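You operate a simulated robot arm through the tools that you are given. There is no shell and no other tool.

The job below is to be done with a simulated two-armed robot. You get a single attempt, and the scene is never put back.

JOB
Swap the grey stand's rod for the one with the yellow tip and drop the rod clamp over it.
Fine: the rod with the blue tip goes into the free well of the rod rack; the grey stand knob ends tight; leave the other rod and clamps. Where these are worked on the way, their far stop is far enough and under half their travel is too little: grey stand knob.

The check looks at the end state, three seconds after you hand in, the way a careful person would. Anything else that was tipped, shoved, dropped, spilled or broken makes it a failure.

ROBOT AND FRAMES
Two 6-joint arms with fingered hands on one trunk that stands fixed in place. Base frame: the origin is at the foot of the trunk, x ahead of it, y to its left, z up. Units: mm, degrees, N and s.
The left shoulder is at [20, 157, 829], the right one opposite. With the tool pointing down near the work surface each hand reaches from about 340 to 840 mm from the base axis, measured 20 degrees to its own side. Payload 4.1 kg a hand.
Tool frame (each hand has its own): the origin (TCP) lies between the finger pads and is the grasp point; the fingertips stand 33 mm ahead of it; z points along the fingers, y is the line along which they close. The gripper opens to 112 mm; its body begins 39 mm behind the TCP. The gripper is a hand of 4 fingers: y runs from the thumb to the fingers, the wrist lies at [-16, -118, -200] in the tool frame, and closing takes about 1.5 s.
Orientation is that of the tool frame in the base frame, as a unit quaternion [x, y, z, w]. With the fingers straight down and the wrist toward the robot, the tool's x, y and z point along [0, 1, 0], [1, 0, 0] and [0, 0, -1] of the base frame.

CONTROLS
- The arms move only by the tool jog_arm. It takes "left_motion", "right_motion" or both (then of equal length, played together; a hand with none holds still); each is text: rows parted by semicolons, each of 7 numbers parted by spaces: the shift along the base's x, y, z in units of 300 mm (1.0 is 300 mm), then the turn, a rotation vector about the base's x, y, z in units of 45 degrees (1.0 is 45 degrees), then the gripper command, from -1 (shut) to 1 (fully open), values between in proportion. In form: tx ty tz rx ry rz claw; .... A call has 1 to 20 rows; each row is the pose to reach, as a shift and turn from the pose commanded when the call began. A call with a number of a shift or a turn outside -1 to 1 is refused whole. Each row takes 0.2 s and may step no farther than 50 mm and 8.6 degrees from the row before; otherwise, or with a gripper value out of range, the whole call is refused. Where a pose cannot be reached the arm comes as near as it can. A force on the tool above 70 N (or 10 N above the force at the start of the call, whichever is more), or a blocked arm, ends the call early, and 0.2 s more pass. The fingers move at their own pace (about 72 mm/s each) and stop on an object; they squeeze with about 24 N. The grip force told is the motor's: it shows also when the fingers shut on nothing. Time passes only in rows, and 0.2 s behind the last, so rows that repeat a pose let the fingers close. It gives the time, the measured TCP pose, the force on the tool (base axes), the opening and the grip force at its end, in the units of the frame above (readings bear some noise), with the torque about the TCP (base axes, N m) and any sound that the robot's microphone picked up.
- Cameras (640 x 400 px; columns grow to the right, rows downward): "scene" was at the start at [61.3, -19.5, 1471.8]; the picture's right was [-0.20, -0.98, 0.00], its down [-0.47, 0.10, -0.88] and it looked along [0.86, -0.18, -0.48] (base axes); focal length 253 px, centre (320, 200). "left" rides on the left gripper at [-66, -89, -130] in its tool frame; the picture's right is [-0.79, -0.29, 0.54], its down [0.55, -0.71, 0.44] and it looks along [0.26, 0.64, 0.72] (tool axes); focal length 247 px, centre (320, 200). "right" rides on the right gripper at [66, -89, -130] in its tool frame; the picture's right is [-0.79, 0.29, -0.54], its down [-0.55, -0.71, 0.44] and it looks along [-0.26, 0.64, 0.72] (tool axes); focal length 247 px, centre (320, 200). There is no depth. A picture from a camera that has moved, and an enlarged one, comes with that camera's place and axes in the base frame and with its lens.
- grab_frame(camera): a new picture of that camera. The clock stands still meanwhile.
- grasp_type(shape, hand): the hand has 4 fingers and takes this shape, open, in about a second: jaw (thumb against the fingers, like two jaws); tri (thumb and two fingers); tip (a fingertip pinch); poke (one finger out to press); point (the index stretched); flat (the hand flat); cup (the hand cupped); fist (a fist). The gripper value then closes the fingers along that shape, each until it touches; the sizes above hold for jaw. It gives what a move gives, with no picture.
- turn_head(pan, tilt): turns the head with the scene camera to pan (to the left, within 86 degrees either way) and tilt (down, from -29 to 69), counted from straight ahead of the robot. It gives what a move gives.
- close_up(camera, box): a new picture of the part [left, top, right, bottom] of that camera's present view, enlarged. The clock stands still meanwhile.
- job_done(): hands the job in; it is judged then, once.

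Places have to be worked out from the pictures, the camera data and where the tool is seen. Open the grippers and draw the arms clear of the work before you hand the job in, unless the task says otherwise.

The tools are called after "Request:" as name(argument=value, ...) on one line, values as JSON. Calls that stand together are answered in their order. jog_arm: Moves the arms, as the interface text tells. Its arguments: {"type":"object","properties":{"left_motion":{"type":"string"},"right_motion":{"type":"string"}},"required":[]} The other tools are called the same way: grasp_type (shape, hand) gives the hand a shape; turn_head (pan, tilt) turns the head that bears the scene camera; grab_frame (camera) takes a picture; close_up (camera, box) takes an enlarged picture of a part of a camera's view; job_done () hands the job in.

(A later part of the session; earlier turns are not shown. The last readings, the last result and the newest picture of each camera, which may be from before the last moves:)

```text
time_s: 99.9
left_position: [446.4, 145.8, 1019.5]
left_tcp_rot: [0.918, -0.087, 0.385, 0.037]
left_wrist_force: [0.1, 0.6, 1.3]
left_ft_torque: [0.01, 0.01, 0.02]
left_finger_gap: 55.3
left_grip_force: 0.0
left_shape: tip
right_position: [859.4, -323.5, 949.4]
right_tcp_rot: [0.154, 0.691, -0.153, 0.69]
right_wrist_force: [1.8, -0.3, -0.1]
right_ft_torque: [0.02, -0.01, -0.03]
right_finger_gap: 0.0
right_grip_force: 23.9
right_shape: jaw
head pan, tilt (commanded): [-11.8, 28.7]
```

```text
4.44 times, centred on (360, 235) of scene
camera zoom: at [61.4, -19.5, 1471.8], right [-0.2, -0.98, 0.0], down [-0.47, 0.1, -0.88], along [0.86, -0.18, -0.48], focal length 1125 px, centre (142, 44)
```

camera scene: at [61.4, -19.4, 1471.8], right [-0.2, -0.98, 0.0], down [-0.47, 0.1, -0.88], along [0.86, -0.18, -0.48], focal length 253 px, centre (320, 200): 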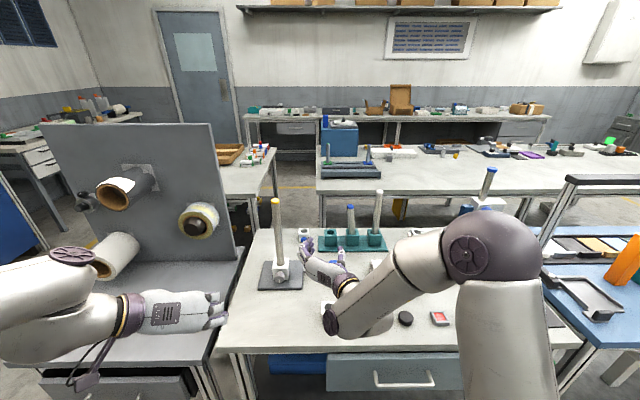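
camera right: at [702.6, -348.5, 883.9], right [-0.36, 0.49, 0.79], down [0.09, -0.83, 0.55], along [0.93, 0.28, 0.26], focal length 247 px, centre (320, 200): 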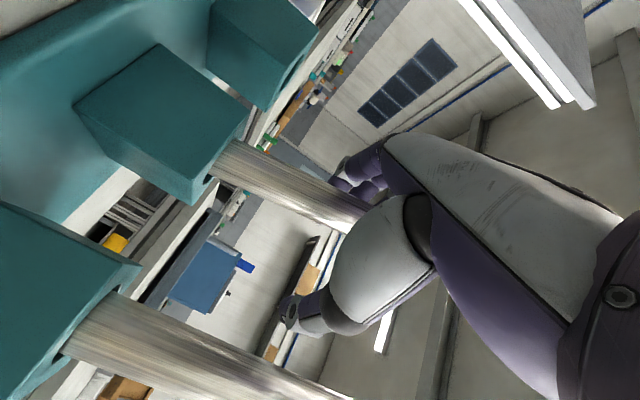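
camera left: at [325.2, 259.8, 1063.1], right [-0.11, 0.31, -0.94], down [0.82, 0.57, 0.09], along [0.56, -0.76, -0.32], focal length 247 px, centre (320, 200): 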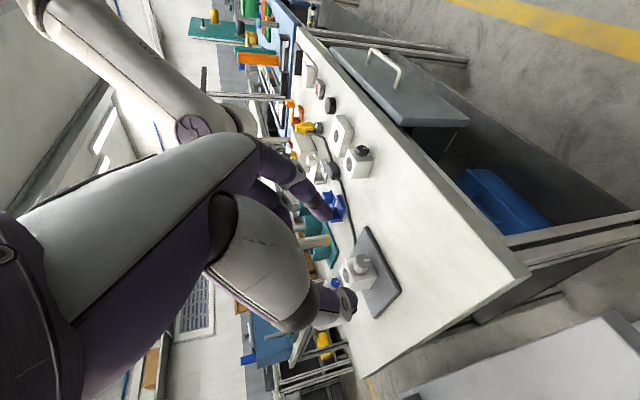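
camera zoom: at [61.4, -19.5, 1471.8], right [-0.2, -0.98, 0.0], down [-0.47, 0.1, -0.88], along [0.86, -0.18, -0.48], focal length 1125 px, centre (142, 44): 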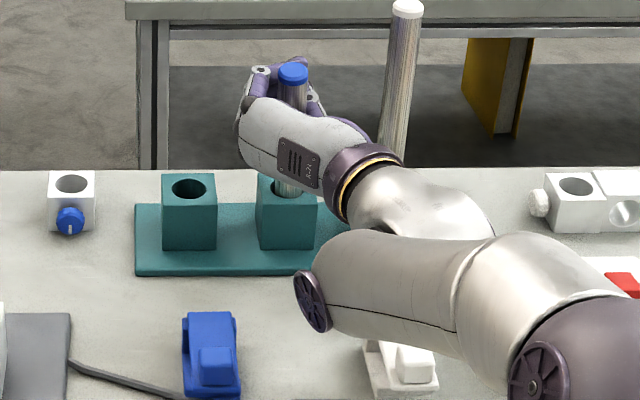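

The blue rod is upright now. I open slowly so that it stays that way.

Request:
jog_arm(right_motion="0 0 0 0 0 0 -0.9; 0 0 0 0 0 0 -0.8; 0 0 0 0 0 0 -0.7; 0 0 0 0 0 0 -0.6; 0 0 0 0 0 0 -0.5; 0 0 0 0 0 0 -0.4; 0 0 0 0 0 0 -0.2; 0 0 0 0 0 0 0; 0 0 0 0 0 0 0.2; 0 0 0 0 0 0 0.2")

Request:
close_up(camera="scene", box=[300, 190, 420, 280])

```text
time_s: 102.1
left_position: [448.4, 145.2, 1019.3]
left_tcp_rot: [0.918, -0.088, 0.384, 0.037]
left_wrist_force: [-0.1, 0.0, -0.1]
left_ft_torque: [-0.04, -0.02, -0.01]
left_finger_gap: 55.6
left_grip_force: 0.0
left_shape: tip
right_position: [859.7, -323.2, 949.2]
right_tcp_rot: [0.154, 0.691, -0.153, 0.69]
right_wrist_force: [0.2, 0.4, -0.7]
right_ft_torque: [0.0, 0.03, 0.04]
right_finger_gap: 66.6
right_grip_force: 0.1
right_shape: jaw
head pan, tilt (commanded): [-11.8, 28.7]
```

```text
4.44 times, centred on (360, 235) of scene
camera zoom: at [61.3, -19.5, 1471.8], right [-0.2, -0.98, 0.0], down [-0.47, 0.1, -0.88], along [0.86, -0.18, -0.48], focal length 1125 px, centre (142, 44)
```

zoom: 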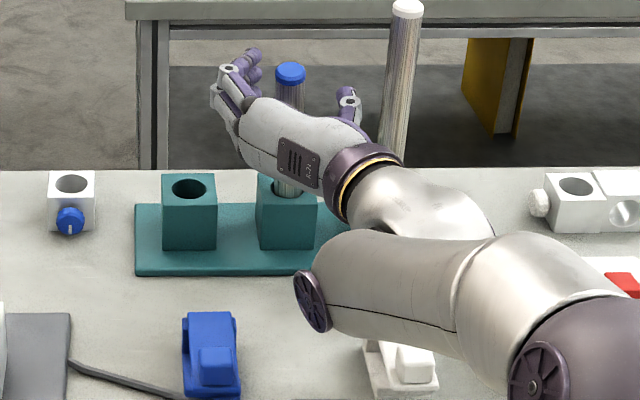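

The blue rod now stands close to upright in its well. I withdraw the right hand and park it well to the right, clear of the stand.

Request:
jog_arm(right_motion="-0.06 0.028 0 0 0 0 0.2; -0.12 0.056 0 0 0 0 0.2; -0.19 0.089 0 0 0 0 0.2; -0.26 0.121 0 0 0 0 0.2; -0.35 0.15 0.03 0 0 0 0.2; -0.45 0.17 0.07 0 0 0 0.2; -0.56 0.18 0.11 0 0 0 0.2; -0.67 0.19 0.15 0 0 0 0.2; -0.78 0.2 0.17 0 0 0 0.2; -0.78 0.2 0.17 0 0 0 0.2")

Request:
grab_frame(camera="scene")

Request:
close_up(camera="scene", box=[240, 180, 400, 300])

```text
time_s: 104.3
left_position: [447.3, 146.0, 1019.1]
left_tcp_rot: [0.918, -0.087, 0.385, 0.037]
left_wrist_force: [-0.4, -0.3, -0.5]
left_ft_torque: [-0.01, 0.0, -0.03]
left_finger_gap: 55.8
left_grip_force: 0.1
left_shape: tip
right_position: [625.8, -262.5, 1000.3]
right_tcp_rot: [0.155, 0.691, -0.154, 0.689]
right_wrist_force: [0.0, 0.0, -0.3]
right_ft_torque: [-0.01, 0.02, 0.02]
right_finger_gap: 66.7
right_grip_force: 0.2
right_shape: jaw
head pan, tilt (commanded): [-11.8, 28.7]
```

```text
taken
camera scene: at [61.4, -19.5, 1471.8], right [-0.2, -0.98, 0.0], down [-0.47, 0.1, -0.88], along [0.86, -0.18, -0.48], focal length 253 px, centre (320, 200)
```

scene: 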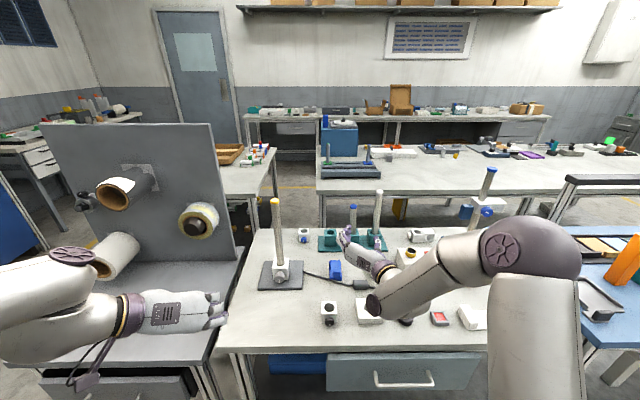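

```text
3.33 times, centred on (320, 240) of scene
camera zoom: at [61.4, -19.5, 1471.8], right [-0.2, -0.98, 0.0], down [-0.47, 0.1, -0.88], along [0.86, -0.18, -0.48], focal length 844 px, centre (320, 67)
```

zoom: 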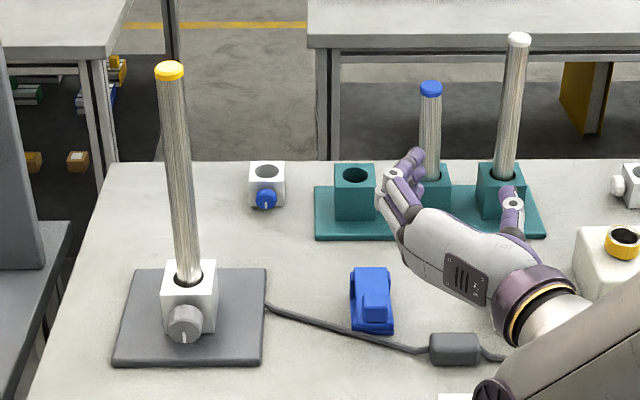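

Both rods stand upright and the knob hasn't moved. Now the left hand goes back to tighten it: first I return to the stand-off in front of the knob.

Request:
jog_arm(left_motion="0.07 -0.06 -0.03 0 0 0 0; 0.14 -0.12 -0.07 0 0 0 0; 0.21 -0.18 -0.12 0 0 0 -0.05; 0.28 -0.24 -0.17 0 0 0 -0.05; 0.35 -0.3 -0.22 0 0 0 -0.05; 0.43 -0.37 -0.28 0 0 0 -0.05; 0.5 -0.433 -0.333 0 0 0 -0.05; 0.5 -0.433 -0.333 0 0 0 -0.05")

Request:
jog_arm(left_motion="0.06 -0.005 -0.03 -0.15 0.029 0 -0.05; 0.1 -0.01 -0.07 -0.3 0.058 0 -0.05; 0.119 -0.013 -0.12 -0.45 0.088 0 -0.05; 0.119 -0.013 -0.16 -0.55 0.107 0 -0.05; 0.119 -0.013 -0.187 -0.6 0.117 0 -0.05; 0.119 -0.013 -0.187 -0.6 0.117 0 -0.05")

Request:
close_up(camera="left", box=[260, 180, 420, 360])

```text
time_s: 106.1
left_position: [597.8, 17.0, 917.6]
left_tcp_rot: [0.918, -0.088, 0.385, 0.038]
left_wrist_force: [0.2, 0.1, -0.2]
left_ft_torque: [0.01, -0.01, 0.0]
left_finger_gap: 53.7
left_grip_force: 0.1
left_shape: tip
right_position: [627.3, -263.4, 1001.1]
right_tcp_rot: [0.154, 0.69, -0.154, 0.69]
right_wrist_force: [0.0, 0.0, 0.4]
right_ft_torque: [0.0, 0.02, -0.01]
right_finger_gap: 66.8
right_grip_force: 0.2
right_shape: jaw
head pan, tilt (commanded): [-11.8, 28.7]
```

```text
time_s: 107.5
left_position: [633.2, 11.7, 862.4]
left_tcp_rot: [0.901, 0.006, 0.352, 0.255]
left_wrist_force: [-0.2, -0.2, -1.1]
left_ft_torque: [0.02, 0.01, -0.01]
left_finger_gap: 53.6
left_grip_force: 0.1
left_shape: tip
right_position: [625.6, -263.4, 999.9]
right_tcp_rot: [0.154, 0.691, -0.153, 0.69]
right_wrist_force: [-0.3, 0.3, 0.4]
right_ft_torque: [0.02, -0.02, 0.02]
right_finger_gap: 66.7
right_grip_force: 0.0
right_shape: jaw
head pan, tilt (commanded): [-11.8, 28.7]
```

```text
2.22 times, centred on (340, 270) of left
camera zoom: at [513.9, 137.1, 861.5], right [-0.21, -0.15, -0.97], down [0.81, 0.52, -0.25], along [0.54, -0.84, 0.01], focal length 549 px, centre (276, 44)
```

zoom: 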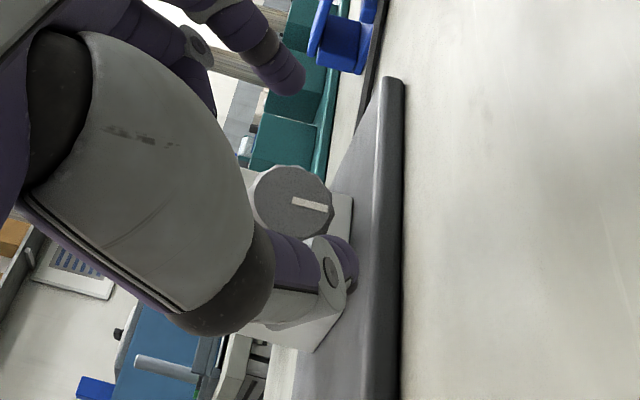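

The view matches the earlier stand-off. I move in, grip the knob and turn 37° clockwise to tighten.

Request:
jog_arm(left_motion="0.06 -0.0115 0.002 0 0 0 -0.05; 0.126 -0.0237 0.004 0 0 0 -0.05; 0.126 -0.0237 0.004 0 0 0 -0.3; 0.126 -0.0237 0.004 0 0 0 -0.6; 0.126 -0.0237 0.004 0 0 0 -1; 0.126 -0.0237 0.004 0 0 0 -1; 0.126 -0.0237 0.004 0 0 0 -1; 0.126 -0.0237 0.004 0 0 0 -1; 0.1243 -0.0326 0.008 0.1636 -0.0318 0 -1; 0.1225 -0.0419 0.0107 0.327 -0.0636 0 -1; 0.1206 -0.0514 0.0122 0.4908 -0.0954 0 -1; 0.1187 -0.0611 0.0124 0.6544 -0.1272 0 -1; 0.1169 -0.0707 0.0114 0.818 -0.159 0 -1; 0.1169 -0.0707 0.0114 0.818 -0.159 0 -1")

Request:
close_up(camera="left", box=[260, 180, 420, 360])

```text
time_s: 110.5
left_position: [667.9, -10.3, 867.2]
left_tcp_rot: [0.911, -0.12, 0.392, -0.043]
left_wrist_force: [-11.5, -0.3, 11.9]
left_ft_torque: [-0.06, 0.0, 0.19]
left_finger_gap: 27.6
left_grip_force: 23.8
left_shape: tip
right_position: [625.8, -263.3, 1001.6]
right_tcp_rot: [0.154, 0.69, -0.154, 0.69]
right_wrist_force: [1.0, 0.8, -0.2]
right_ft_torque: [0.01, 0.01, 0.02]
right_finger_gap: 66.7
right_grip_force: 0.1
right_shape: jaw
head pan, tilt (commanded): [-11.8, 28.7]
```

```text
2.22 times, centred on (340, 270) of left
camera zoom: at [544.3, 95.2, 925.7], right [-0.08, 0.47, -0.88], down [0.81, 0.54, 0.21], along [0.57, -0.7, -0.43], focal length 549 px, centre (276, 44)
```

zoom: 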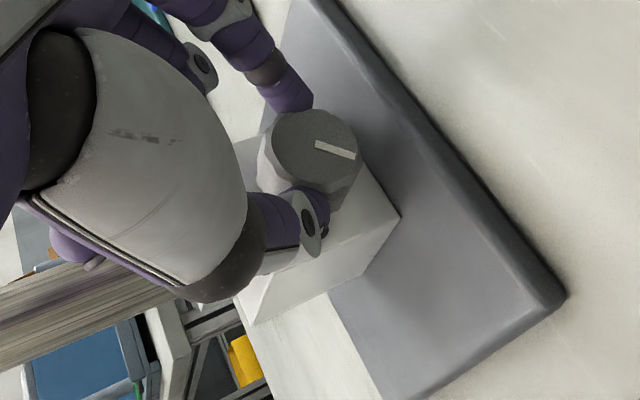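

The knob turned with the hand. I release, back off, re-roll to -27° and move back in for the next bite.

Request:
jog_arm(left_motion="0 0 0 0 0 0 -0.6; 0 0 0 0 0 0 -0.1; 0 0 0 0 0 0 -0.05; 0 0 0 0 0 0 -0.05; -0.0654 0.0127 0 0 0 0 -0.05; -0.1309 0.0254 0 0 0 0 -0.05; -0.129 0.035 0.0011 -0.1636 0.0318 0 -0.05; -0.1272 0.0447 0.0008 -0.327 0.0636 0 -0.05; -0.1253 0.0542 -0.0007 -0.4908 0.0954 0 -0.05; -0.1235 0.0635 -0.0034 -0.6544 0.1272 0 -0.05; -0.1218 0.0724 -0.0074 -0.818 0.159 0 -0.05; -0.1218 0.0724 -0.0074 -0.818 0.159 0 -0.05")

Request:
close_up(camera="left", box=[260, 180, 420, 360])

Request:
jog_arm(left_motion="0.0654 -0.0127 0 0 0 0 -0.05; 0.1309 -0.0254 0 0 0 0 -0.05; 0.1309 -0.0254 0 0 0 0 -0.3; 0.1309 -0.0254 0 0 0 0 -0.6; 0.1309 -0.0254 0 0 0 0 -1; 0.1309 -0.0254 0 0 0 0 -1; 0.1309 -0.0254 0 0 0 0 -1; 0.1309 -0.0254 0 0 0 0 -1; 0.1292 -0.0343 0.004 0.1636 -0.0318 0 -1; 0.1274 -0.0436 0.0067 0.327 -0.0636 0 -1; 0.1255 -0.0531 0.0082 0.4908 -0.0954 0 -1; 0.1236 -0.0628 0.0084 0.6544 -0.1272 0 -1; 0.1218 -0.0724 0.0074 0.818 -0.159 0 -1; 0.1218 -0.0724 0.0074 0.818 -0.159 0 -1")

Request:
close_up(camera="left", box=[260, 180, 420, 360])

```text
time_s: 113.1
left_position: [632.1, 11.6, 864.3]
left_tcp_rot: [0.901, 0.006, 0.35, 0.256]
left_wrist_force: [-0.4, -0.3, 0.5]
left_ft_torque: [-0.01, 0.01, -0.03]
left_finger_gap: 53.0
left_grip_force: 0.0
left_shape: tip
right_position: [625.8, -264.5, 1000.4]
right_tcp_rot: [0.154, 0.691, -0.153, 0.69]
right_wrist_force: [0.2, 0.0, 0.0]
right_ft_torque: [0.01, 0.01, 0.01]
right_finger_gap: 66.8
right_grip_force: 0.1
right_shape: jaw
head pan, tilt (commanded): [-11.8, 28.7]
```

```text
2.22 times, centred on (340, 270) of left
camera zoom: at [513.0, 136.1, 862.9], right [-0.21, -0.15, -0.97], down [0.81, 0.52, -0.25], along [0.54, -0.84, 0.01], focal length 549 px, centre (276, 44)
```

zoom: 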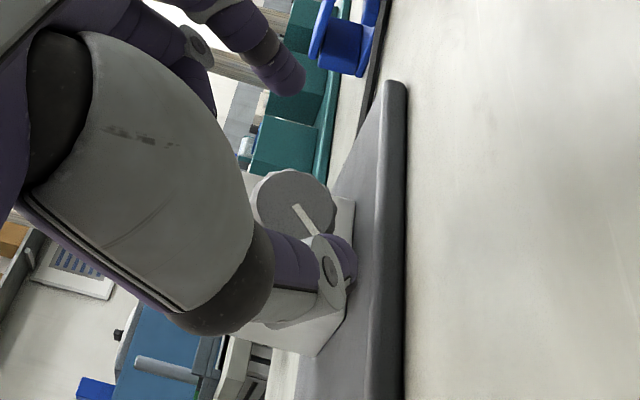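

```text
time_s: 116.1
left_position: [666.5, -11.2, 866.9]
left_tcp_rot: [0.911, -0.12, 0.391, -0.042]
left_wrist_force: [-4.4, -6.1, 4.0]
left_ft_torque: [-0.19, -0.02, 0.04]
left_finger_gap: 26.9
left_grip_force: 23.8
left_shape: tip
right_position: [624.4, -263.6, 999.9]
right_tcp_rot: [0.154, 0.69, -0.154, 0.69]
right_wrist_force: [0.0, -0.4, 0.2]
right_ft_torque: [-0.01, -0.01, 0.0]
right_finger_gap: 66.9
right_grip_force: 0.0
right_shape: jaw
head pan, tilt (commanded): [-11.8, 28.7]
```

```text
2.22 times, centred on (340, 270) of left
camera zoom: at [543.8, 94.8, 925.4], right [-0.08, 0.47, -0.88], down [0.82, 0.54, 0.21], along [0.57, -0.7, -0.43], focal length 549 px, centre (276, 44)
```

zoom: 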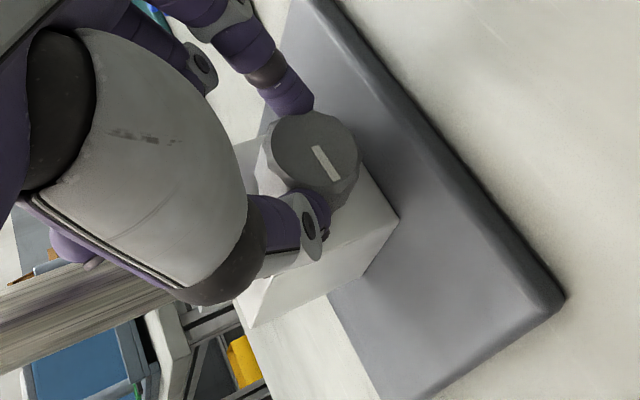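

Second bite went fully with the hand. I repeat the cycle; the original tight position should come up in this bite.

Request:
jog_arm(left_motion="0 0 0 0 0 0 -0.6; 0 0 0 0 0 0 -0.1; 0 0 0 0 0 0 -0.05; 0 0 0 0 0 0 -0.05; -0.0654 0.0127 0 0 0 0 -0.05; -0.1309 0.0254 0 0 0 0 -0.05; -0.129 0.035 0.0011 -0.1636 0.0318 0 -0.05; -0.1272 0.0447 0.0008 -0.327 0.0636 0 -0.05; -0.1253 0.0542 -0.0007 -0.4908 0.0954 0 -0.05; -0.1235 0.0635 -0.0034 -0.6544 0.1272 0 -0.05; -0.1218 0.0724 -0.0074 -0.818 0.159 0 -0.05; -0.1218 0.0724 -0.0074 -0.818 0.159 0 -0.05")

Request:
jog_arm(left_motion="0.0654 -0.0127 0 0 0 0 -0.05; 0.1309 -0.0254 0 0 0 0 -0.05; 0.1309 -0.0254 0 0 0 0 -0.3; 0.1309 -0.0254 0 0 0 0 -0.6; 0.1309 -0.0254 0 0 0 0 -1; 0.1309 -0.0254 0 0 0 0 -1; 0.1309 -0.0254 0 0 0 0 -1; 0.1309 -0.0254 0 0 0 0 -1; 0.1292 -0.0343 0.004 0.1636 -0.0318 0 -1; 0.1274 -0.0436 0.0067 0.327 -0.0636 0 -1; 0.1255 -0.0531 0.0082 0.4908 -0.0954 0 -1; 0.1236 -0.0628 0.0084 0.6544 -0.1272 0 -1; 0.1218 -0.0724 0.0074 0.818 -0.159 0 -1; 0.1218 -0.0724 0.0074 0.818 -0.159 0 -1")

Request:
close_up(camera="left", box=[260, 180, 420, 360])

```text
time_s: 118.7
left_position: [631.4, 12.7, 863.7]
left_tcp_rot: [0.901, 0.006, 0.351, 0.255]
left_wrist_force: [-0.1, -0.1, -0.2]
left_ft_torque: [0.03, -0.02, 0.02]
left_finger_gap: 52.9
left_grip_force: 0.0
left_shape: tip
right_position: [625.5, -262.7, 1000.2]
right_tcp_rot: [0.153, 0.69, -0.154, 0.69]
right_wrist_force: [0.0, -0.1, 0.1]
right_ft_torque: [0.0, 0.02, -0.01]
right_finger_gap: 66.7
right_grip_force: 0.0
right_shape: jaw
head pan, tilt (commanded): [-11.8, 28.7]
```

```text
time_s: 121.7
left_position: [666.7, -11.1, 866.4]
left_tcp_rot: [0.911, -0.121, 0.392, -0.042]
left_wrist_force: [4.2, -7.9, 0.6]
left_ft_torque: [-0.58, 0.01, -0.14]
left_finger_gap: 26.7
left_grip_force: 24.0
left_shape: tip
right_position: [625.7, -263.2, 1000.7]
right_tcp_rot: [0.154, 0.691, -0.153, 0.69]
right_wrist_force: [-0.5, 0.3, 0.1]
right_ft_torque: [0.0, 0.0, 0.0]
right_finger_gap: 66.7
right_grip_force: 0.0
right_shape: jaw
head pan, tilt (commanded): [-11.8, 28.7]
```

```text
2.22 times, centred on (340, 270) of left
camera zoom: at [544.8, 93.6, 925.1], right [-0.08, 0.47, -0.88], down [0.81, 0.54, 0.21], along [0.57, -0.7, -0.43], focal length 549 px, centre (276, 44)
```

zoom: 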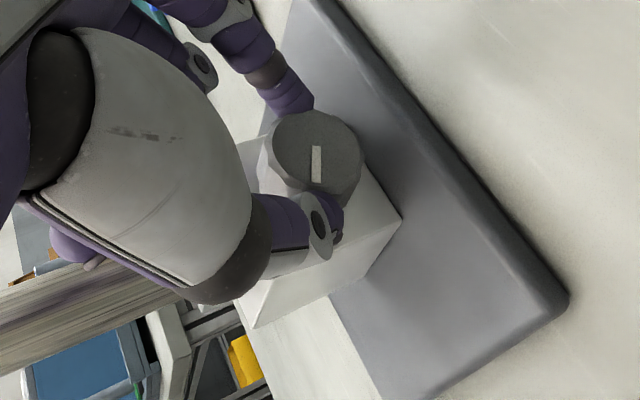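

The pointer is back at its original tight direction and the torque rose to about 0.6 N·m, which means it is at or near the stop. I do one more bite to make sure it's fully tight.

Request:
jog_arm(left_motion="0 0 0 0 0 0 -0.6; 0 0 0 0 0 0 -0.1; 0 0 0 0 0 0 -0.05; 0 0 0 0 0 0 -0.05; -0.0654 0.0127 0 0 0 0 -0.05; -0.1309 0.0254 0 0 0 0 -0.05; -0.129 0.035 0.0011 -0.1636 0.0318 0 -0.05; -0.1272 0.0447 0.0008 -0.327 0.0636 0 -0.05; -0.1253 0.0542 -0.0007 -0.4908 0.0954 0 -0.05; -0.1235 0.0635 -0.0034 -0.6544 0.1272 0 -0.05; -0.1218 0.0724 -0.0074 -0.818 0.159 0 -0.05; -0.1218 0.0724 -0.0074 -0.818 0.159 0 -0.05")

Request:
close_up(camera="left", box=[260, 180, 420, 360])

Request:
jog_arm(left_motion="0.0654 -0.0127 0 0 0 0 -0.05; 0.1309 -0.0254 0 0 0 0 -0.05; 0.1309 -0.0254 0 0 0 0 -0.3; 0.1309 -0.0254 0 0 0 0 -0.6; 0.1309 -0.0254 0 0 0 0 -1; 0.1309 -0.0254 0 0 0 0 -1; 0.1309 -0.0254 0 0 0 0 -1; 0.1309 -0.0254 0 0 0 0 -1; 0.1292 -0.0343 0.004 0.1636 -0.0318 0 -1; 0.1274 -0.0436 0.0067 0.327 -0.0636 0 -1; 0.1255 -0.0531 0.0082 0.4908 -0.0954 0 -1; 0.1255 -0.0531 0.0082 0.4908 -0.0954 0 -1")

Request:
close_up(camera="left", box=[260, 180, 420, 360])

```text
time_s: 124.3
left_position: [632.4, 11.0, 863.4]
left_tcp_rot: [0.901, 0.007, 0.351, 0.256]
left_wrist_force: [-0.4, 0.0, -0.9]
left_ft_torque: [-0.01, 0.01, 0.01]
left_finger_gap: 52.9
left_grip_force: 0.0
left_shape: tip
right_position: [625.7, -262.3, 1000.3]
right_tcp_rot: [0.154, 0.691, -0.153, 0.69]
right_wrist_force: [0.4, 0.0, 0.0]
right_ft_torque: [-0.05, 0.02, -0.01]
right_finger_gap: 66.9
right_grip_force: 0.2
right_shape: jaw
head pan, tilt (commanded): [-11.8, 28.7]
```

```text
2.22 times, centred on (340, 270) of left
camera zoom: at [513.0, 136.2, 862.3], right [-0.21, -0.15, -0.97], down [0.81, 0.52, -0.25], along [0.54, -0.84, 0.01], focal length 549 px, centre (276, 44)
```

zoom: 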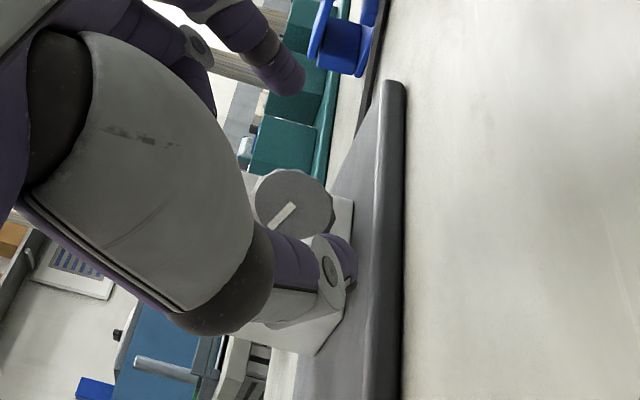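

```text
time_s: 126.9
left_position: [668.4, -4.6, 869.4]
left_tcp_rot: [0.918, -0.071, 0.383, 0.078]
left_wrist_force: [-2.7, -8.2, 25.5]
left_ft_torque: [-0.9, -0.1, -0.02]
left_finger_gap: 27.7
left_grip_force: 24.1
left_shape: tip
right_position: [625.2, -263.9, 1000.5]
right_tcp_rot: [0.154, 0.691, -0.154, 0.69]
right_wrist_force: [-1.1, 0.4, 0.0]
right_ft_torque: [-0.01, 0.01, -0.01]
right_finger_gap: 66.8
right_grip_force: 0.2
right_shape: jaw
head pan, tilt (commanded): [-11.8, 28.7]
```

```text
2.22 times, centred on (340, 270) of left
camera zoom: at [548.4, 112.4, 905.1], right [-0.13, 0.23, -0.97], down [0.82, 0.57, 0.03], along [0.56, -0.79, -0.26], focal length 549 px, centre (276, 44)
```

zoom: 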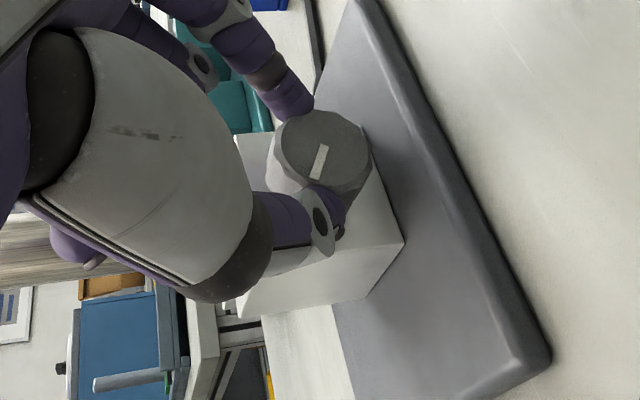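

Only about 5° more with 0.9 N·m of torque: the knob is hard against its tight stop. I release and withdraw the left arm, then look.

Request:
jog_arm(left_motion="0 0 0 0 0 0 -0.7; 0 0 0 0 0 0 -0.3; 0 0 0 0 0 0 -0.05; 0 0 0 0 0 0 -0.05; -0.0654 0.0127 0 0 0 0 -0.05; -0.1309 0.0254 0 0 0 0 -0.05; -0.19 0.037 0.03 0 0 0 -0.05; -0.24 0.05 0.09 0 0 0 -0.05; -0.28 0.1 0.15 0 0 0 -0.05; -0.33 0.16 0.2 0 0 0 -0.05; -0.4 0.22 0.25 0 0 0 -0.05; -0.47 0.28 0.3 0 0 0 -0.05; -0.54 0.34 0.35 0 0 0 -0.05; -0.61 0.4 0.4 0 0 0 -0.05; -0.68 0.46 0.44 0 0 0 -0.05; -0.68 0.46 0.44 0 0 0 -0.05")

Request:
grab_frame(camera="scene")

Request:
close_up(camera="scene", box=[240, 180, 340, 300])

```text
time_s: 130.3
left_position: [464.4, 134.3, 998.1]
left_tcp_rot: [0.919, -0.071, 0.38, 0.079]
left_wrist_force: [0.1, 0.0, 0.4]
left_ft_torque: [0.0, -0.03, 0.02]
left_finger_gap: 52.4
left_grip_force: 0.1
left_shape: tip
right_position: [626.1, -264.0, 999.8]
right_tcp_rot: [0.153, 0.69, -0.153, 0.69]
right_wrist_force: [0.2, 0.3, -0.1]
right_ft_torque: [0.0, -0.02, 0.01]
right_finger_gap: 66.5
right_grip_force: 0.1
right_shape: jaw
head pan, tilt (commanded): [-11.8, 28.7]
```

```text
taken
camera scene: at [61.4, -19.6, 1471.8], right [-0.2, -0.98, 0.0], down [-0.47, 0.1, -0.88], along [0.86, -0.18, -0.48], focal length 253 px, centre (320, 200)
```

scene: 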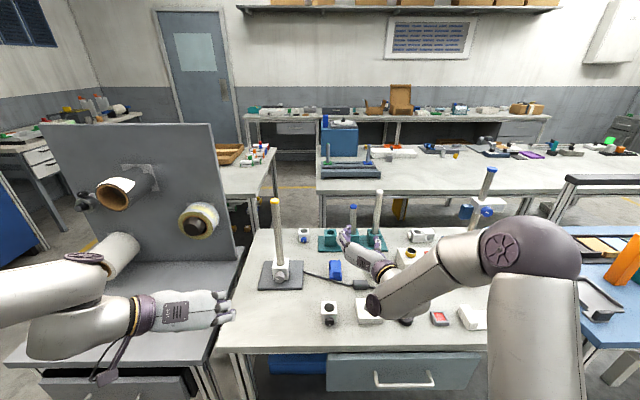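

```text
3.33 times, centred on (290, 240) of scene
camera zoom: at [61.4, -19.6, 1471.8], right [-0.2, -0.98, 0.0], down [-0.47, 0.1, -0.88], along [0.86, -0.18, -0.48], focal length 844 px, centre (420, 67)
```

zoom: 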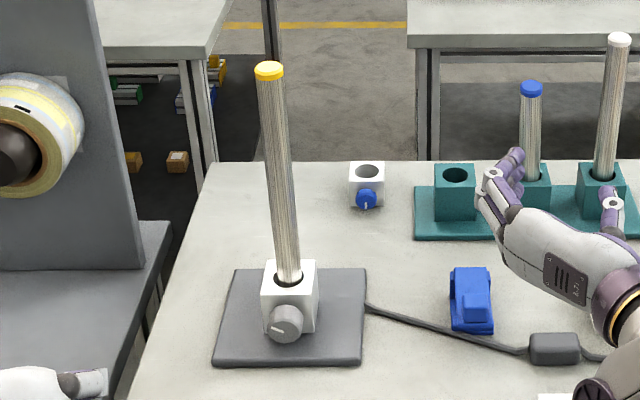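

Knob tight, yellow rod upright, stand unmoved. Next is the rod clamp with the black knob at (538, -148). I test whether the right hand can reach a shallow 25° tilt above it, matching the clamp's -11° yaw.

Request:
jog_arm(right_motion="-0.041 0.054 -0.019 0.025 0.076 0.044 0.2; -0.082 0.109 -0.038 0.05 0.152 0.088 0.2; -0.123 0.163 -0.057 0.075 0.228 0.132 0.2; -0.164 0.217 -0.076 0.1 0.303 0.177 0.2; -0.205 0.271 -0.095 0.125 0.379 0.221 0.2; -0.246 0.326 -0.114 0.15 0.455 0.265 0.2; -0.287 0.38 -0.133 0.175 0.531 0.309 0.2; -0.287 0.38 -0.133 0.175 0.531 0.309 0.2")

Request:
grab_frame(camera="scene")

Request:
grab_frame(camera="right")

```text
time_s: 132.1
left_position: [464.3, 133.6, 997.8]
left_tcp_rot: [0.919, -0.07, 0.38, 0.078]
left_wrist_force: [-0.2, -0.1, 0.3]
left_ft_torque: [-0.01, 0.02, 0.01]
left_finger_gap: 52.8
left_grip_force: 0.1
left_shape: tip
right_position: [539.5, -148.3, 961.1]
right_tcp_rot: [0.081, 0.841, -0.05, 0.533]
right_wrist_force: [-0.2, 0.0, -0.3]
right_ft_torque: [-0.01, -0.02, -0.01]
right_finger_gap: 66.7
right_grip_force: 0.2
right_shape: jaw
head pan, tilt (commanded): [-11.8, 28.7]
```

```text
taken
camera scene: at [61.4, -19.5, 1471.8], right [-0.2, -0.98, 0.0], down [-0.47, 0.1, -0.88], along [0.86, -0.18, -0.48], focal length 253 px, centre (320, 200)
```

scene: 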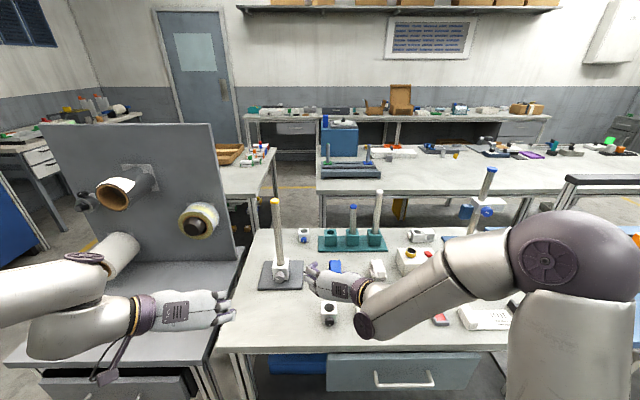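

```text
taken
camera right: at [378.0, -207.3, 956.7], right [-0.09, 0.31, 0.95], down [0.48, -0.82, 0.31], along [0.87, 0.49, -0.07], focal length 247 px, centre (320, 200)
```

right: 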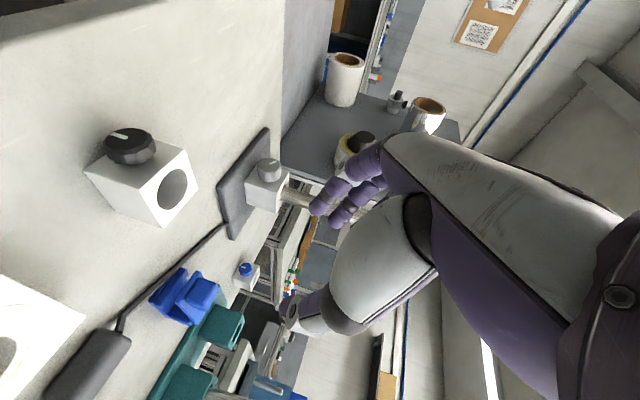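

A 25° tilt is reachable here, with the heading matching the clamp. I zoom in on the clamp from this camera to refine its position.

Request:
close_up(camera="right", box=[70, 110, 230, 240])

Request:
close_up(camera="scene", box=[290, 240, 390, 330])

```text
3.08 times, centred on (150, 175) of right
camera zoom: at [378.0, -207.3, 956.7], right [-0.09, 0.31, 0.95], down [0.48, -0.82, 0.31], along [0.87, 0.49, -0.07], focal length 760 px, centre (843, 277)
```

zoom: 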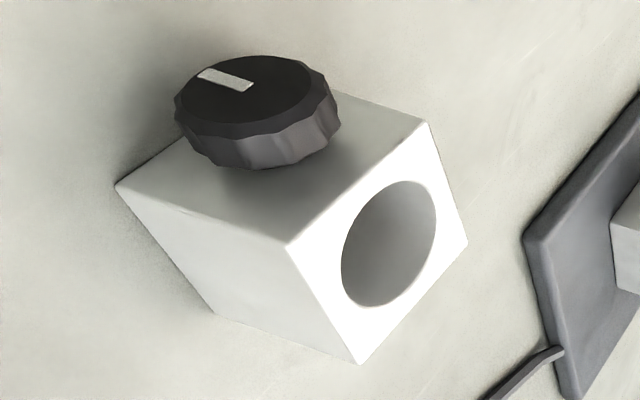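

```text
4.44 times, centred on (340, 285) of scene
camera zoom: at [61.4, -19.5, 1471.8], right [-0.2, -0.98, 0.0], down [-0.47, 0.1, -0.88], along [0.86, -0.18, -0.48], focal length 1125 px, centre (231, -178)
```

zoom: 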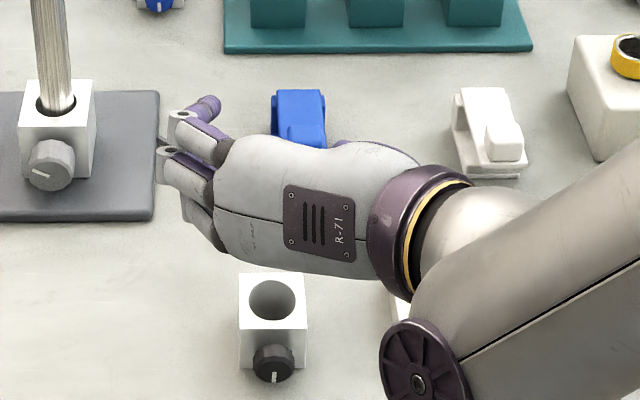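

The clamp is centred at about (537, -148) with its knob sticking out about 37 mm toward the robot. I open to ~72 mm and come down over it to z≈880 first.

Request:
jog_arm(right_motion="-0.02 0.003 -0.05 0 0 0 0.28; -0.04 0.006 -0.11 0 0 0 0.28; -0.047 0.008 -0.17 0 0 0 0.28; -0.047 0.008 -0.22 0 0 0 0.28; -0.047 0.008 -0.27 0 0 0 0.28; -0.047 0.008 -0.27 0 0 0 0.28")

Request:
grab_frame(camera="right")

Request:
close_up(camera="scene", box=[290, 240, 390, 330])

Request:
grab_frame(camera="left")

```text
time_s: 133.5
left_position: [464.3, 134.5, 997.6]
left_tcp_rot: [0.919, -0.07, 0.381, 0.077]
left_wrist_force: [0.6, 0.1, 0.4]
left_ft_torque: [0.04, 0.01, -0.01]
left_finger_gap: 52.7
left_grip_force: 0.0
left_shape: tip
right_position: [526.5, -146.6, 878.6]
right_tcp_rot: [0.081, 0.841, -0.051, 0.533]
right_wrist_force: [0.0, 0.5, -0.7]
right_ft_torque: [-0.01, 0.0, -0.01]
right_finger_gap: 71.2
right_grip_force: 0.0
right_shape: jaw
head pan, tilt (commanded): [-11.8, 28.7]
```

```text
taken
camera right: at [364.8, -206.6, 874.9], right [-0.09, 0.31, 0.95], down [0.48, -0.82, 0.31], along [0.87, 0.49, -0.07], focal length 247 px, centre (320, 200)
```

right: 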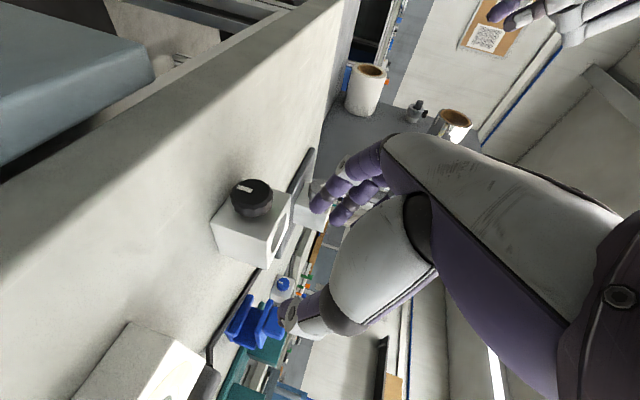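

```text
4.44 times, centred on (340, 285) of scene
camera zoom: at [61.3, -19.5, 1471.8], right [-0.2, -0.98, 0.0], down [-0.47, 0.1, -0.88], along [0.86, -0.18, -0.48], focal length 1125 px, centre (231, -178)
```

zoom: 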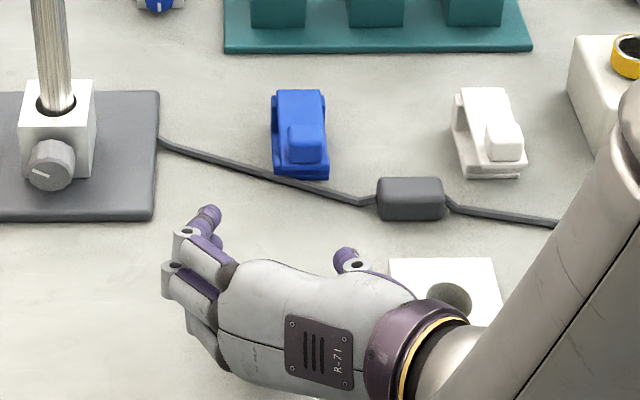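

```text
taken
camera left: at [344.5, 252.0, 1034.2], right [-0.13, 0.23, -0.96], down [0.82, 0.57, 0.03], along [0.56, -0.79, -0.26], focal length 247 px, centre (320, 200)
```

left: 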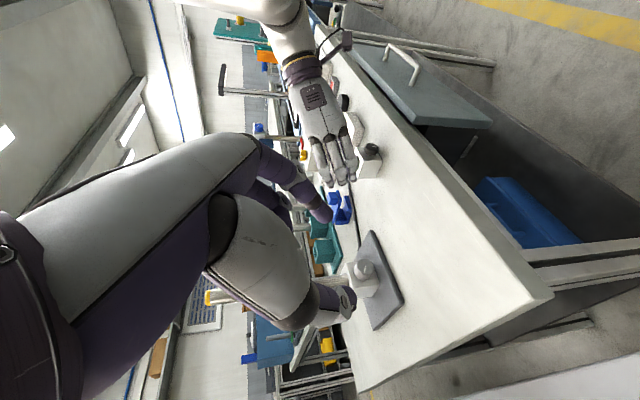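

The clamp is centred between the open thumb and fingers. I descend 40 mm around it in small steps.

Request:
jog_arm(right_motion="-0.001 0.002 -0.025 0 0 0 0.28; -0.002 0.002 -0.05 0 0 0 0.28; -0.002 0.002 -0.075 0 0 0 0.28; -0.002 0.002 -0.1 0 0 0 0.28; -0.002 0.002 -0.12 0 0 0 0.28; -0.002 0.002 -0.135 0 0 0 0.28; -0.002 0.002 -0.135 0 0 0 0.28")

Request:
grab_frame(camera="right")

Request:
close_up(camera="left", box=[280, 80, 440, 240])

Request:
close_up(camera="scene", box=[290, 240, 390, 330])

```text
time_s: 135.1
left_position: [464.8, 133.5, 998.3]
left_tcp_rot: [0.919, -0.07, 0.381, 0.077]
left_wrist_force: [1.1, -0.2, -0.4]
left_ft_torque: [-0.01, 0.01, 0.0]
left_finger_gap: 53.0
left_grip_force: 0.1
left_shape: tip
right_position: [523.6, -146.5, 838.6]
right_tcp_rot: [0.08, 0.841, -0.05, 0.533]
right_wrist_force: [1.1, 1.0, 0.0]
right_ft_torque: [-0.03, 0.03, 0.0]
right_finger_gap: 71.0
right_grip_force: 0.1
right_shape: jaw
head pan, tilt (commanded): [-11.8, 28.7]
```

```text
taken
camera right: at [362.9, -205.7, 834.9], right [-0.09, 0.31, 0.95], down [0.48, -0.82, 0.31], along [0.87, 0.49, -0.07], focal length 247 px, centre (320, 200)
```

right: 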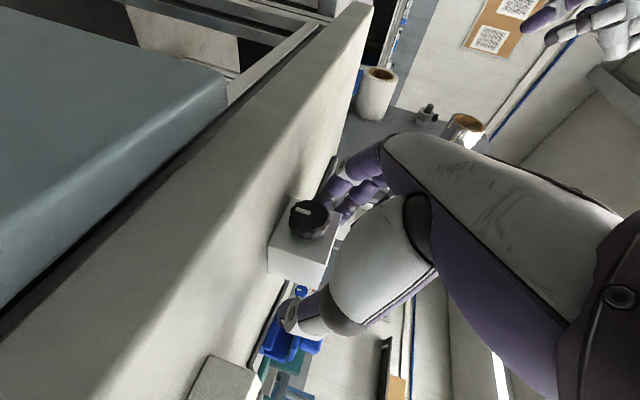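

```text
2.50 times, centred on (360, 160) of left
camera zoom: at [344.5, 252.0, 1034.2], right [-0.13, 0.23, -0.96], down [0.82, 0.57, 0.03], along [0.56, -0.79, -0.26], focal length 617 px, centre (220, 300)
```

zoom: 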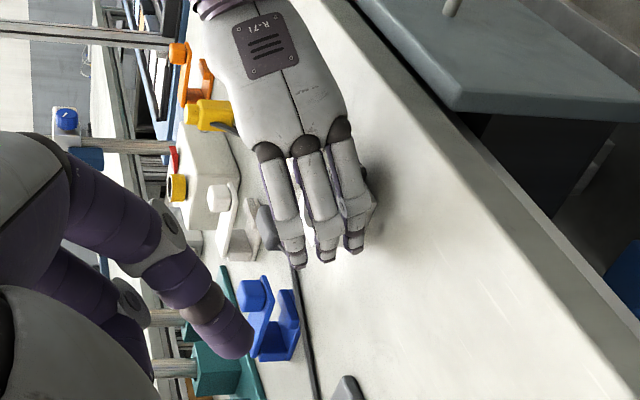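

```text
4.44 times, centred on (340, 285) of scene
camera zoom: at [61.3, -19.5, 1471.8], right [-0.2, -0.98, 0.0], down [-0.47, 0.1, -0.88], along [0.86, -0.18, -0.48], focal length 1125 px, centre (231, -178)
```

zoom: 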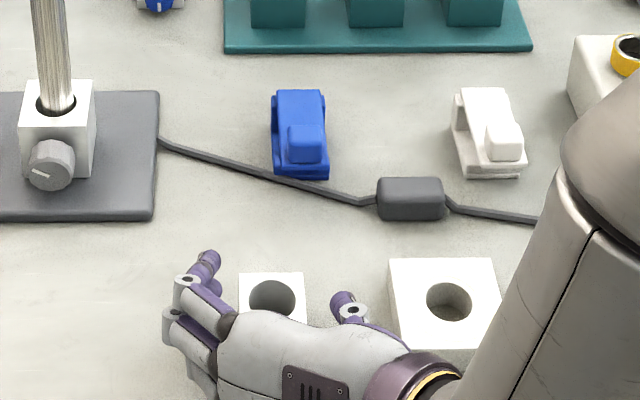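

The hand straddles the clamp, but in jaw shape the upper fingers would close over the bore, where the rod must pass. I raise the hand and change to the tip pinch, which leaves the space above the bore free.

Request:
jog_arm(right_motion="0 0 0.05 0 0 0 0.28; 0 0 0.1 0 0 0 0.28; 0 0 0.16 0 0 0 0.28; 0 0 0.23 0 0 0 0.28; 0 0 0.3 0 0 0 0.28; 0 0 0.3 0 0 0 0.28")

Request:
grasp_type(hand="right", shape="tip")

Request:
jog_arm(right_motion="-0.02 0.004 0 0 0 0 0.6; -0.05 0.012 0 0 0 0 0.3; -0.05 0.012 0 0 0 0 0.2; -0.05 0.012 0 0 0 0 0.2")

Request:
close_up(camera="left", box=[280, 60, 440, 240])

Request:
close_up(camera="scene", box=[290, 240, 390, 330])

```text
time_s: 136.5
left_position: [465.5, 133.0, 997.3]
left_tcp_rot: [0.919, -0.071, 0.381, 0.078]
left_wrist_force: [-0.2, -0.3, -0.8]
left_ft_torque: [-0.02, 0.0, -0.01]
left_finger_gap: 52.5
left_grip_force: 0.0
left_shape: tip
right_position: [524.1, -146.7, 929.9]
right_tcp_rot: [0.08, 0.841, -0.05, 0.533]
right_wrist_force: [0.8, -0.2, 0.3]
right_ft_torque: [0.0, 0.0, 0.02]
right_finger_gap: 71.3
right_grip_force: 0.1
right_shape: jaw
head pan, tilt (commanded): [-11.8, 28.7]
```

```text
time_s: 137.4
left_position: [464.8, 133.5, 997.4]
left_tcp_rot: [0.919, -0.07, 0.38, 0.077]
left_wrist_force: [-0.1, 0.2, 0.2]
left_ft_torque: [0.02, 0.02, 0.01]
left_finger_gap: 52.6
left_grip_force: 0.1
left_shape: tip
right_position: [523.7, -146.2, 928.2]
right_tcp_rot: [0.081, 0.84, -0.051, 0.533]
right_wrist_force: [0.4, 0.1, 0.1]
right_ft_torque: [0.01, 0.0, 0.0]
right_finger_gap: 111.8
right_grip_force: 0.1
right_shape: tip
head pan, tilt (commanded): [-11.8, 28.7]
```

```text
time_s: 138.4
left_position: [465.0, 133.0, 997.9]
left_tcp_rot: [0.919, -0.071, 0.38, 0.078]
left_wrist_force: [0.2, -0.7, -0.9]
left_ft_torque: [0.0, 0.0, -0.03]
left_finger_gap: 52.6
left_grip_force: 0.1
left_shape: tip
right_position: [509.7, -143.3, 928.7]
right_tcp_rot: [0.08, 0.841, -0.051, 0.533]
right_wrist_force: [-0.8, 0.3, 1.1]
right_ft_torque: [-0.01, 0.02, 0.02]
right_finger_gap: 67.5
right_grip_force: 0.2
right_shape: tip
head pan, tilt (commanded): [-11.8, 28.7]
```

```text
2.22 times, centred on (360, 150) of left
camera zoom: at [344.5, 252.0, 1034.2], right [-0.13, 0.23, -0.96], down [0.82, 0.57, 0.03], along [0.56, -0.79, -0.26], focal length 549 px, centre (231, 311)
```

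zoom: 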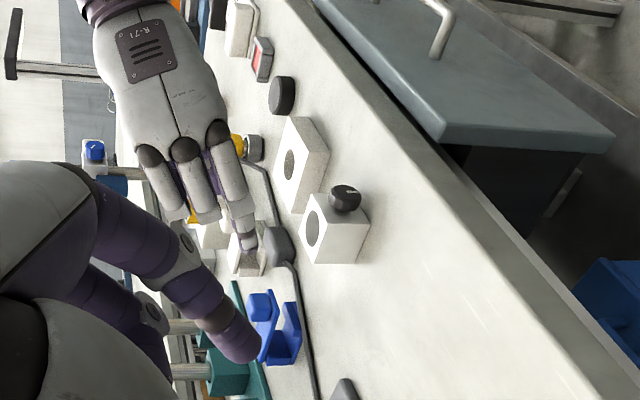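

```text
4.44 times, centred on (340, 285) of scene
camera zoom: at [61.3, -19.5, 1471.8], right [-0.2, -0.98, 0.0], down [-0.47, 0.1, -0.88], along [0.86, -0.18, -0.48], focal length 1125 px, centre (231, -178)
```

zoom: 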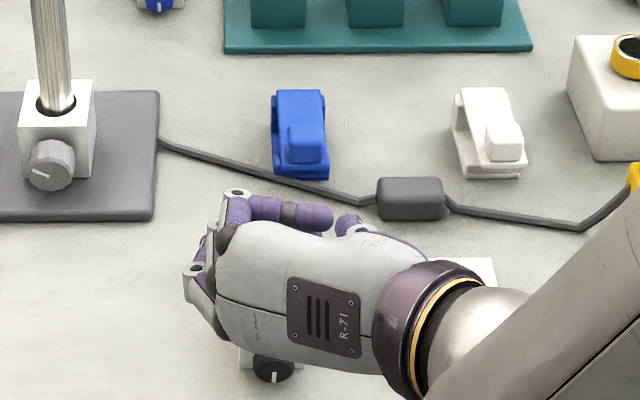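

In tip shape the folded fingers would foul the rod above the bore, so jaw with only partial closing is better: the upper fingers then stay outside the rod's path. I switch back to jaw up here and set the gap to 72 mm.

Request:
grasp_type(hand="right", shape="jaw")

Request:
jog_arm(right_motion="0.01 -0.002 -0.03 0 0 0 0.6; 0.031 -0.006 -0.06 0 0 0 0.4; 0.031 -0.006 -0.1 0 0 0 0.28; 0.031 -0.006 -0.15 0 0 0 0.28; 0.031 -0.006 -0.15 0 0 0 0.28")

Request:
close_up(camera="scene", box=[290, 240, 390, 330])

```text
time_s: 139.3
left_position: [465.5, 134.2, 997.8]
left_tcp_rot: [0.919, -0.071, 0.381, 0.077]
left_wrist_force: [-0.3, -0.8, -0.7]
left_ft_torque: [-0.01, 0.01, 0.01]
left_finger_gap: 52.6
left_grip_force: 0.0
left_shape: tip
right_position: [510.3, -143.1, 927.7]
right_tcp_rot: [0.08, 0.841, -0.051, 0.533]
right_wrist_force: [-0.4, 0.7, 0.4]
right_ft_torque: [-0.01, 0.03, -0.01]
right_finger_gap: 112.0
right_grip_force: 0.1
right_shape: jaw
head pan, tilt (commanded): [-11.8, 28.7]
```

```text
time_s: 140.5
left_position: [464.4, 135.3, 997.9]
left_tcp_rot: [0.919, -0.07, 0.381, 0.077]
left_wrist_force: [0.0, 0.7, -0.3]
left_ft_torque: [-0.02, -0.01, 0.02]
left_finger_gap: 52.9
left_grip_force: 0.0
left_shape: tip
right_position: [518.7, -143.4, 883.0]
right_tcp_rot: [0.081, 0.84, -0.051, 0.534]
right_wrist_force: [-0.8, 0.1, -0.4]
right_ft_torque: [0.01, -0.03, -0.01]
right_finger_gap: 72.1
right_grip_force: 0.1
right_shape: jaw
head pan, tilt (commanded): [-11.8, 28.7]
```

```text
4.44 times, centred on (340, 285) of scene
camera zoom: at [61.3, -19.5, 1471.8], right [-0.2, -0.98, 0.0], down [-0.47, 0.1, -0.88], along [0.86, -0.18, -0.48], focal length 1125 px, centre (231, -178)
```

zoom: 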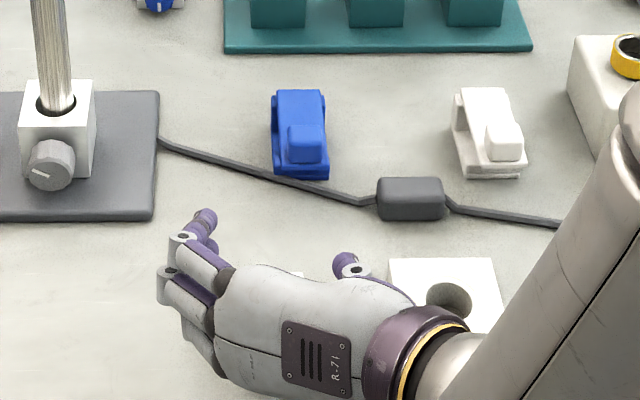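

I descend onto the clamp to z≈835, with the clamp's centre about 18 mm ahead of the grasp point.

Request:
jog_arm(right_motion="0.002 0 -0.03 0 0 0 0.28; 0.004 0 -0.06 0 0 0 0.28; 0.004 -0.001 -0.09 0 0 0 0.28; 0.004 -0.001 -0.12 0 0 0 0.28; 0.004 -0.001 -0.145 0 0 0 0.28; 0.004 -0.001 -0.162 0 0 0 0.28; 0.004 -0.001 -0.162 0 0 0 0.28")

Request:
close_up(camera="scene", box=[300, 270, 380, 330])

Request:
close_up(camera="right", box=[220, 120, 420, 360])

Request:
close_up(camera="left", box=[300, 100, 420, 220])

```text
time_s: 142.1
left_position: [465.0, 135.2, 997.9]
left_tcp_rot: [0.919, -0.071, 0.38, 0.078]
left_wrist_force: [-0.1, -0.6, 0.5]
left_ft_torque: [-0.01, -0.01, -0.01]
left_finger_gap: 52.8
left_grip_force: 0.0
left_shape: tip
right_position: [520.9, -143.4, 834.5]
right_tcp_rot: [0.081, 0.84, -0.05, 0.534]
right_wrist_force: [-0.1, -0.6, 0.6]
right_ft_torque: [0.03, 0.05, -0.01]
right_finger_gap: 72.0
right_grip_force: 0.0
right_shape: jaw
head pan, tilt (commanded): [-11.8, 28.7]
```

```text
6.67 times, centred on (340, 300) of scene
camera zoom: at [61.3, -19.5, 1471.8], right [-0.2, -0.98, 0.0], down [-0.47, 0.1, -0.88], along [0.86, -0.18, -0.48], focal length 1687 px, centre (187, -467)
```

zoom: 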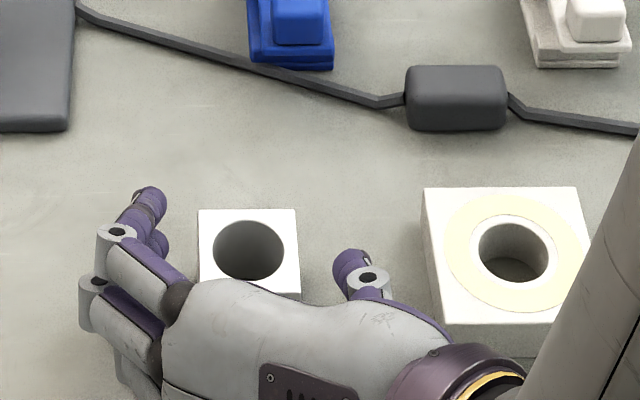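

```text
1.67 times, centred on (320, 240) of right
camera zoom: at [360.0, -203.5, 831.2], right [-0.09, 0.31, 0.95], down [0.48, -0.82, 0.31], along [0.87, 0.49, -0.07], focal length 412 px, centre (320, 133)
```

zoom: 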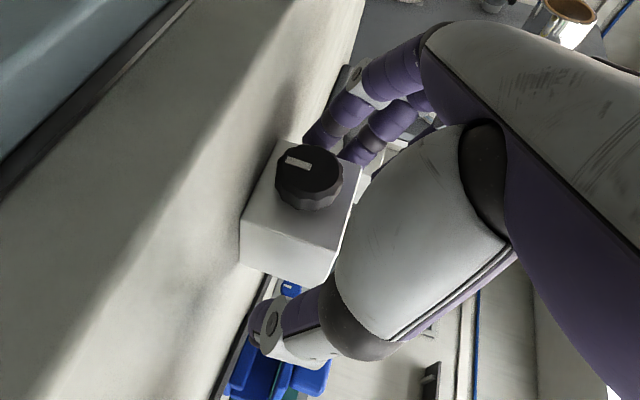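

```text
3.33 times, centred on (360, 160) of left
camera zoom: at [344.5, 252.0, 1034.2], right [-0.13, 0.23, -0.96], down [0.82, 0.57, 0.03], along [0.56, -0.79, -0.26], focal length 823 px, centre (187, 333)
```

zoom: 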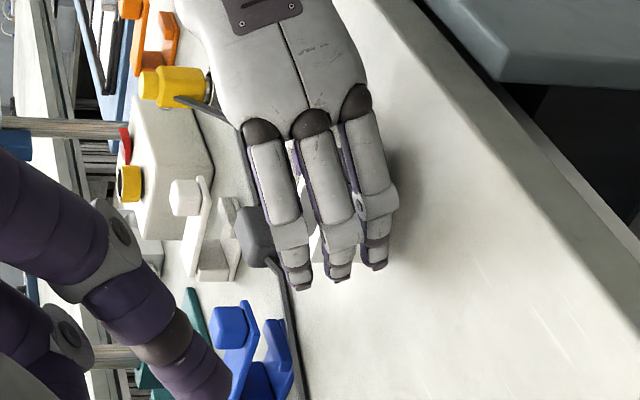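

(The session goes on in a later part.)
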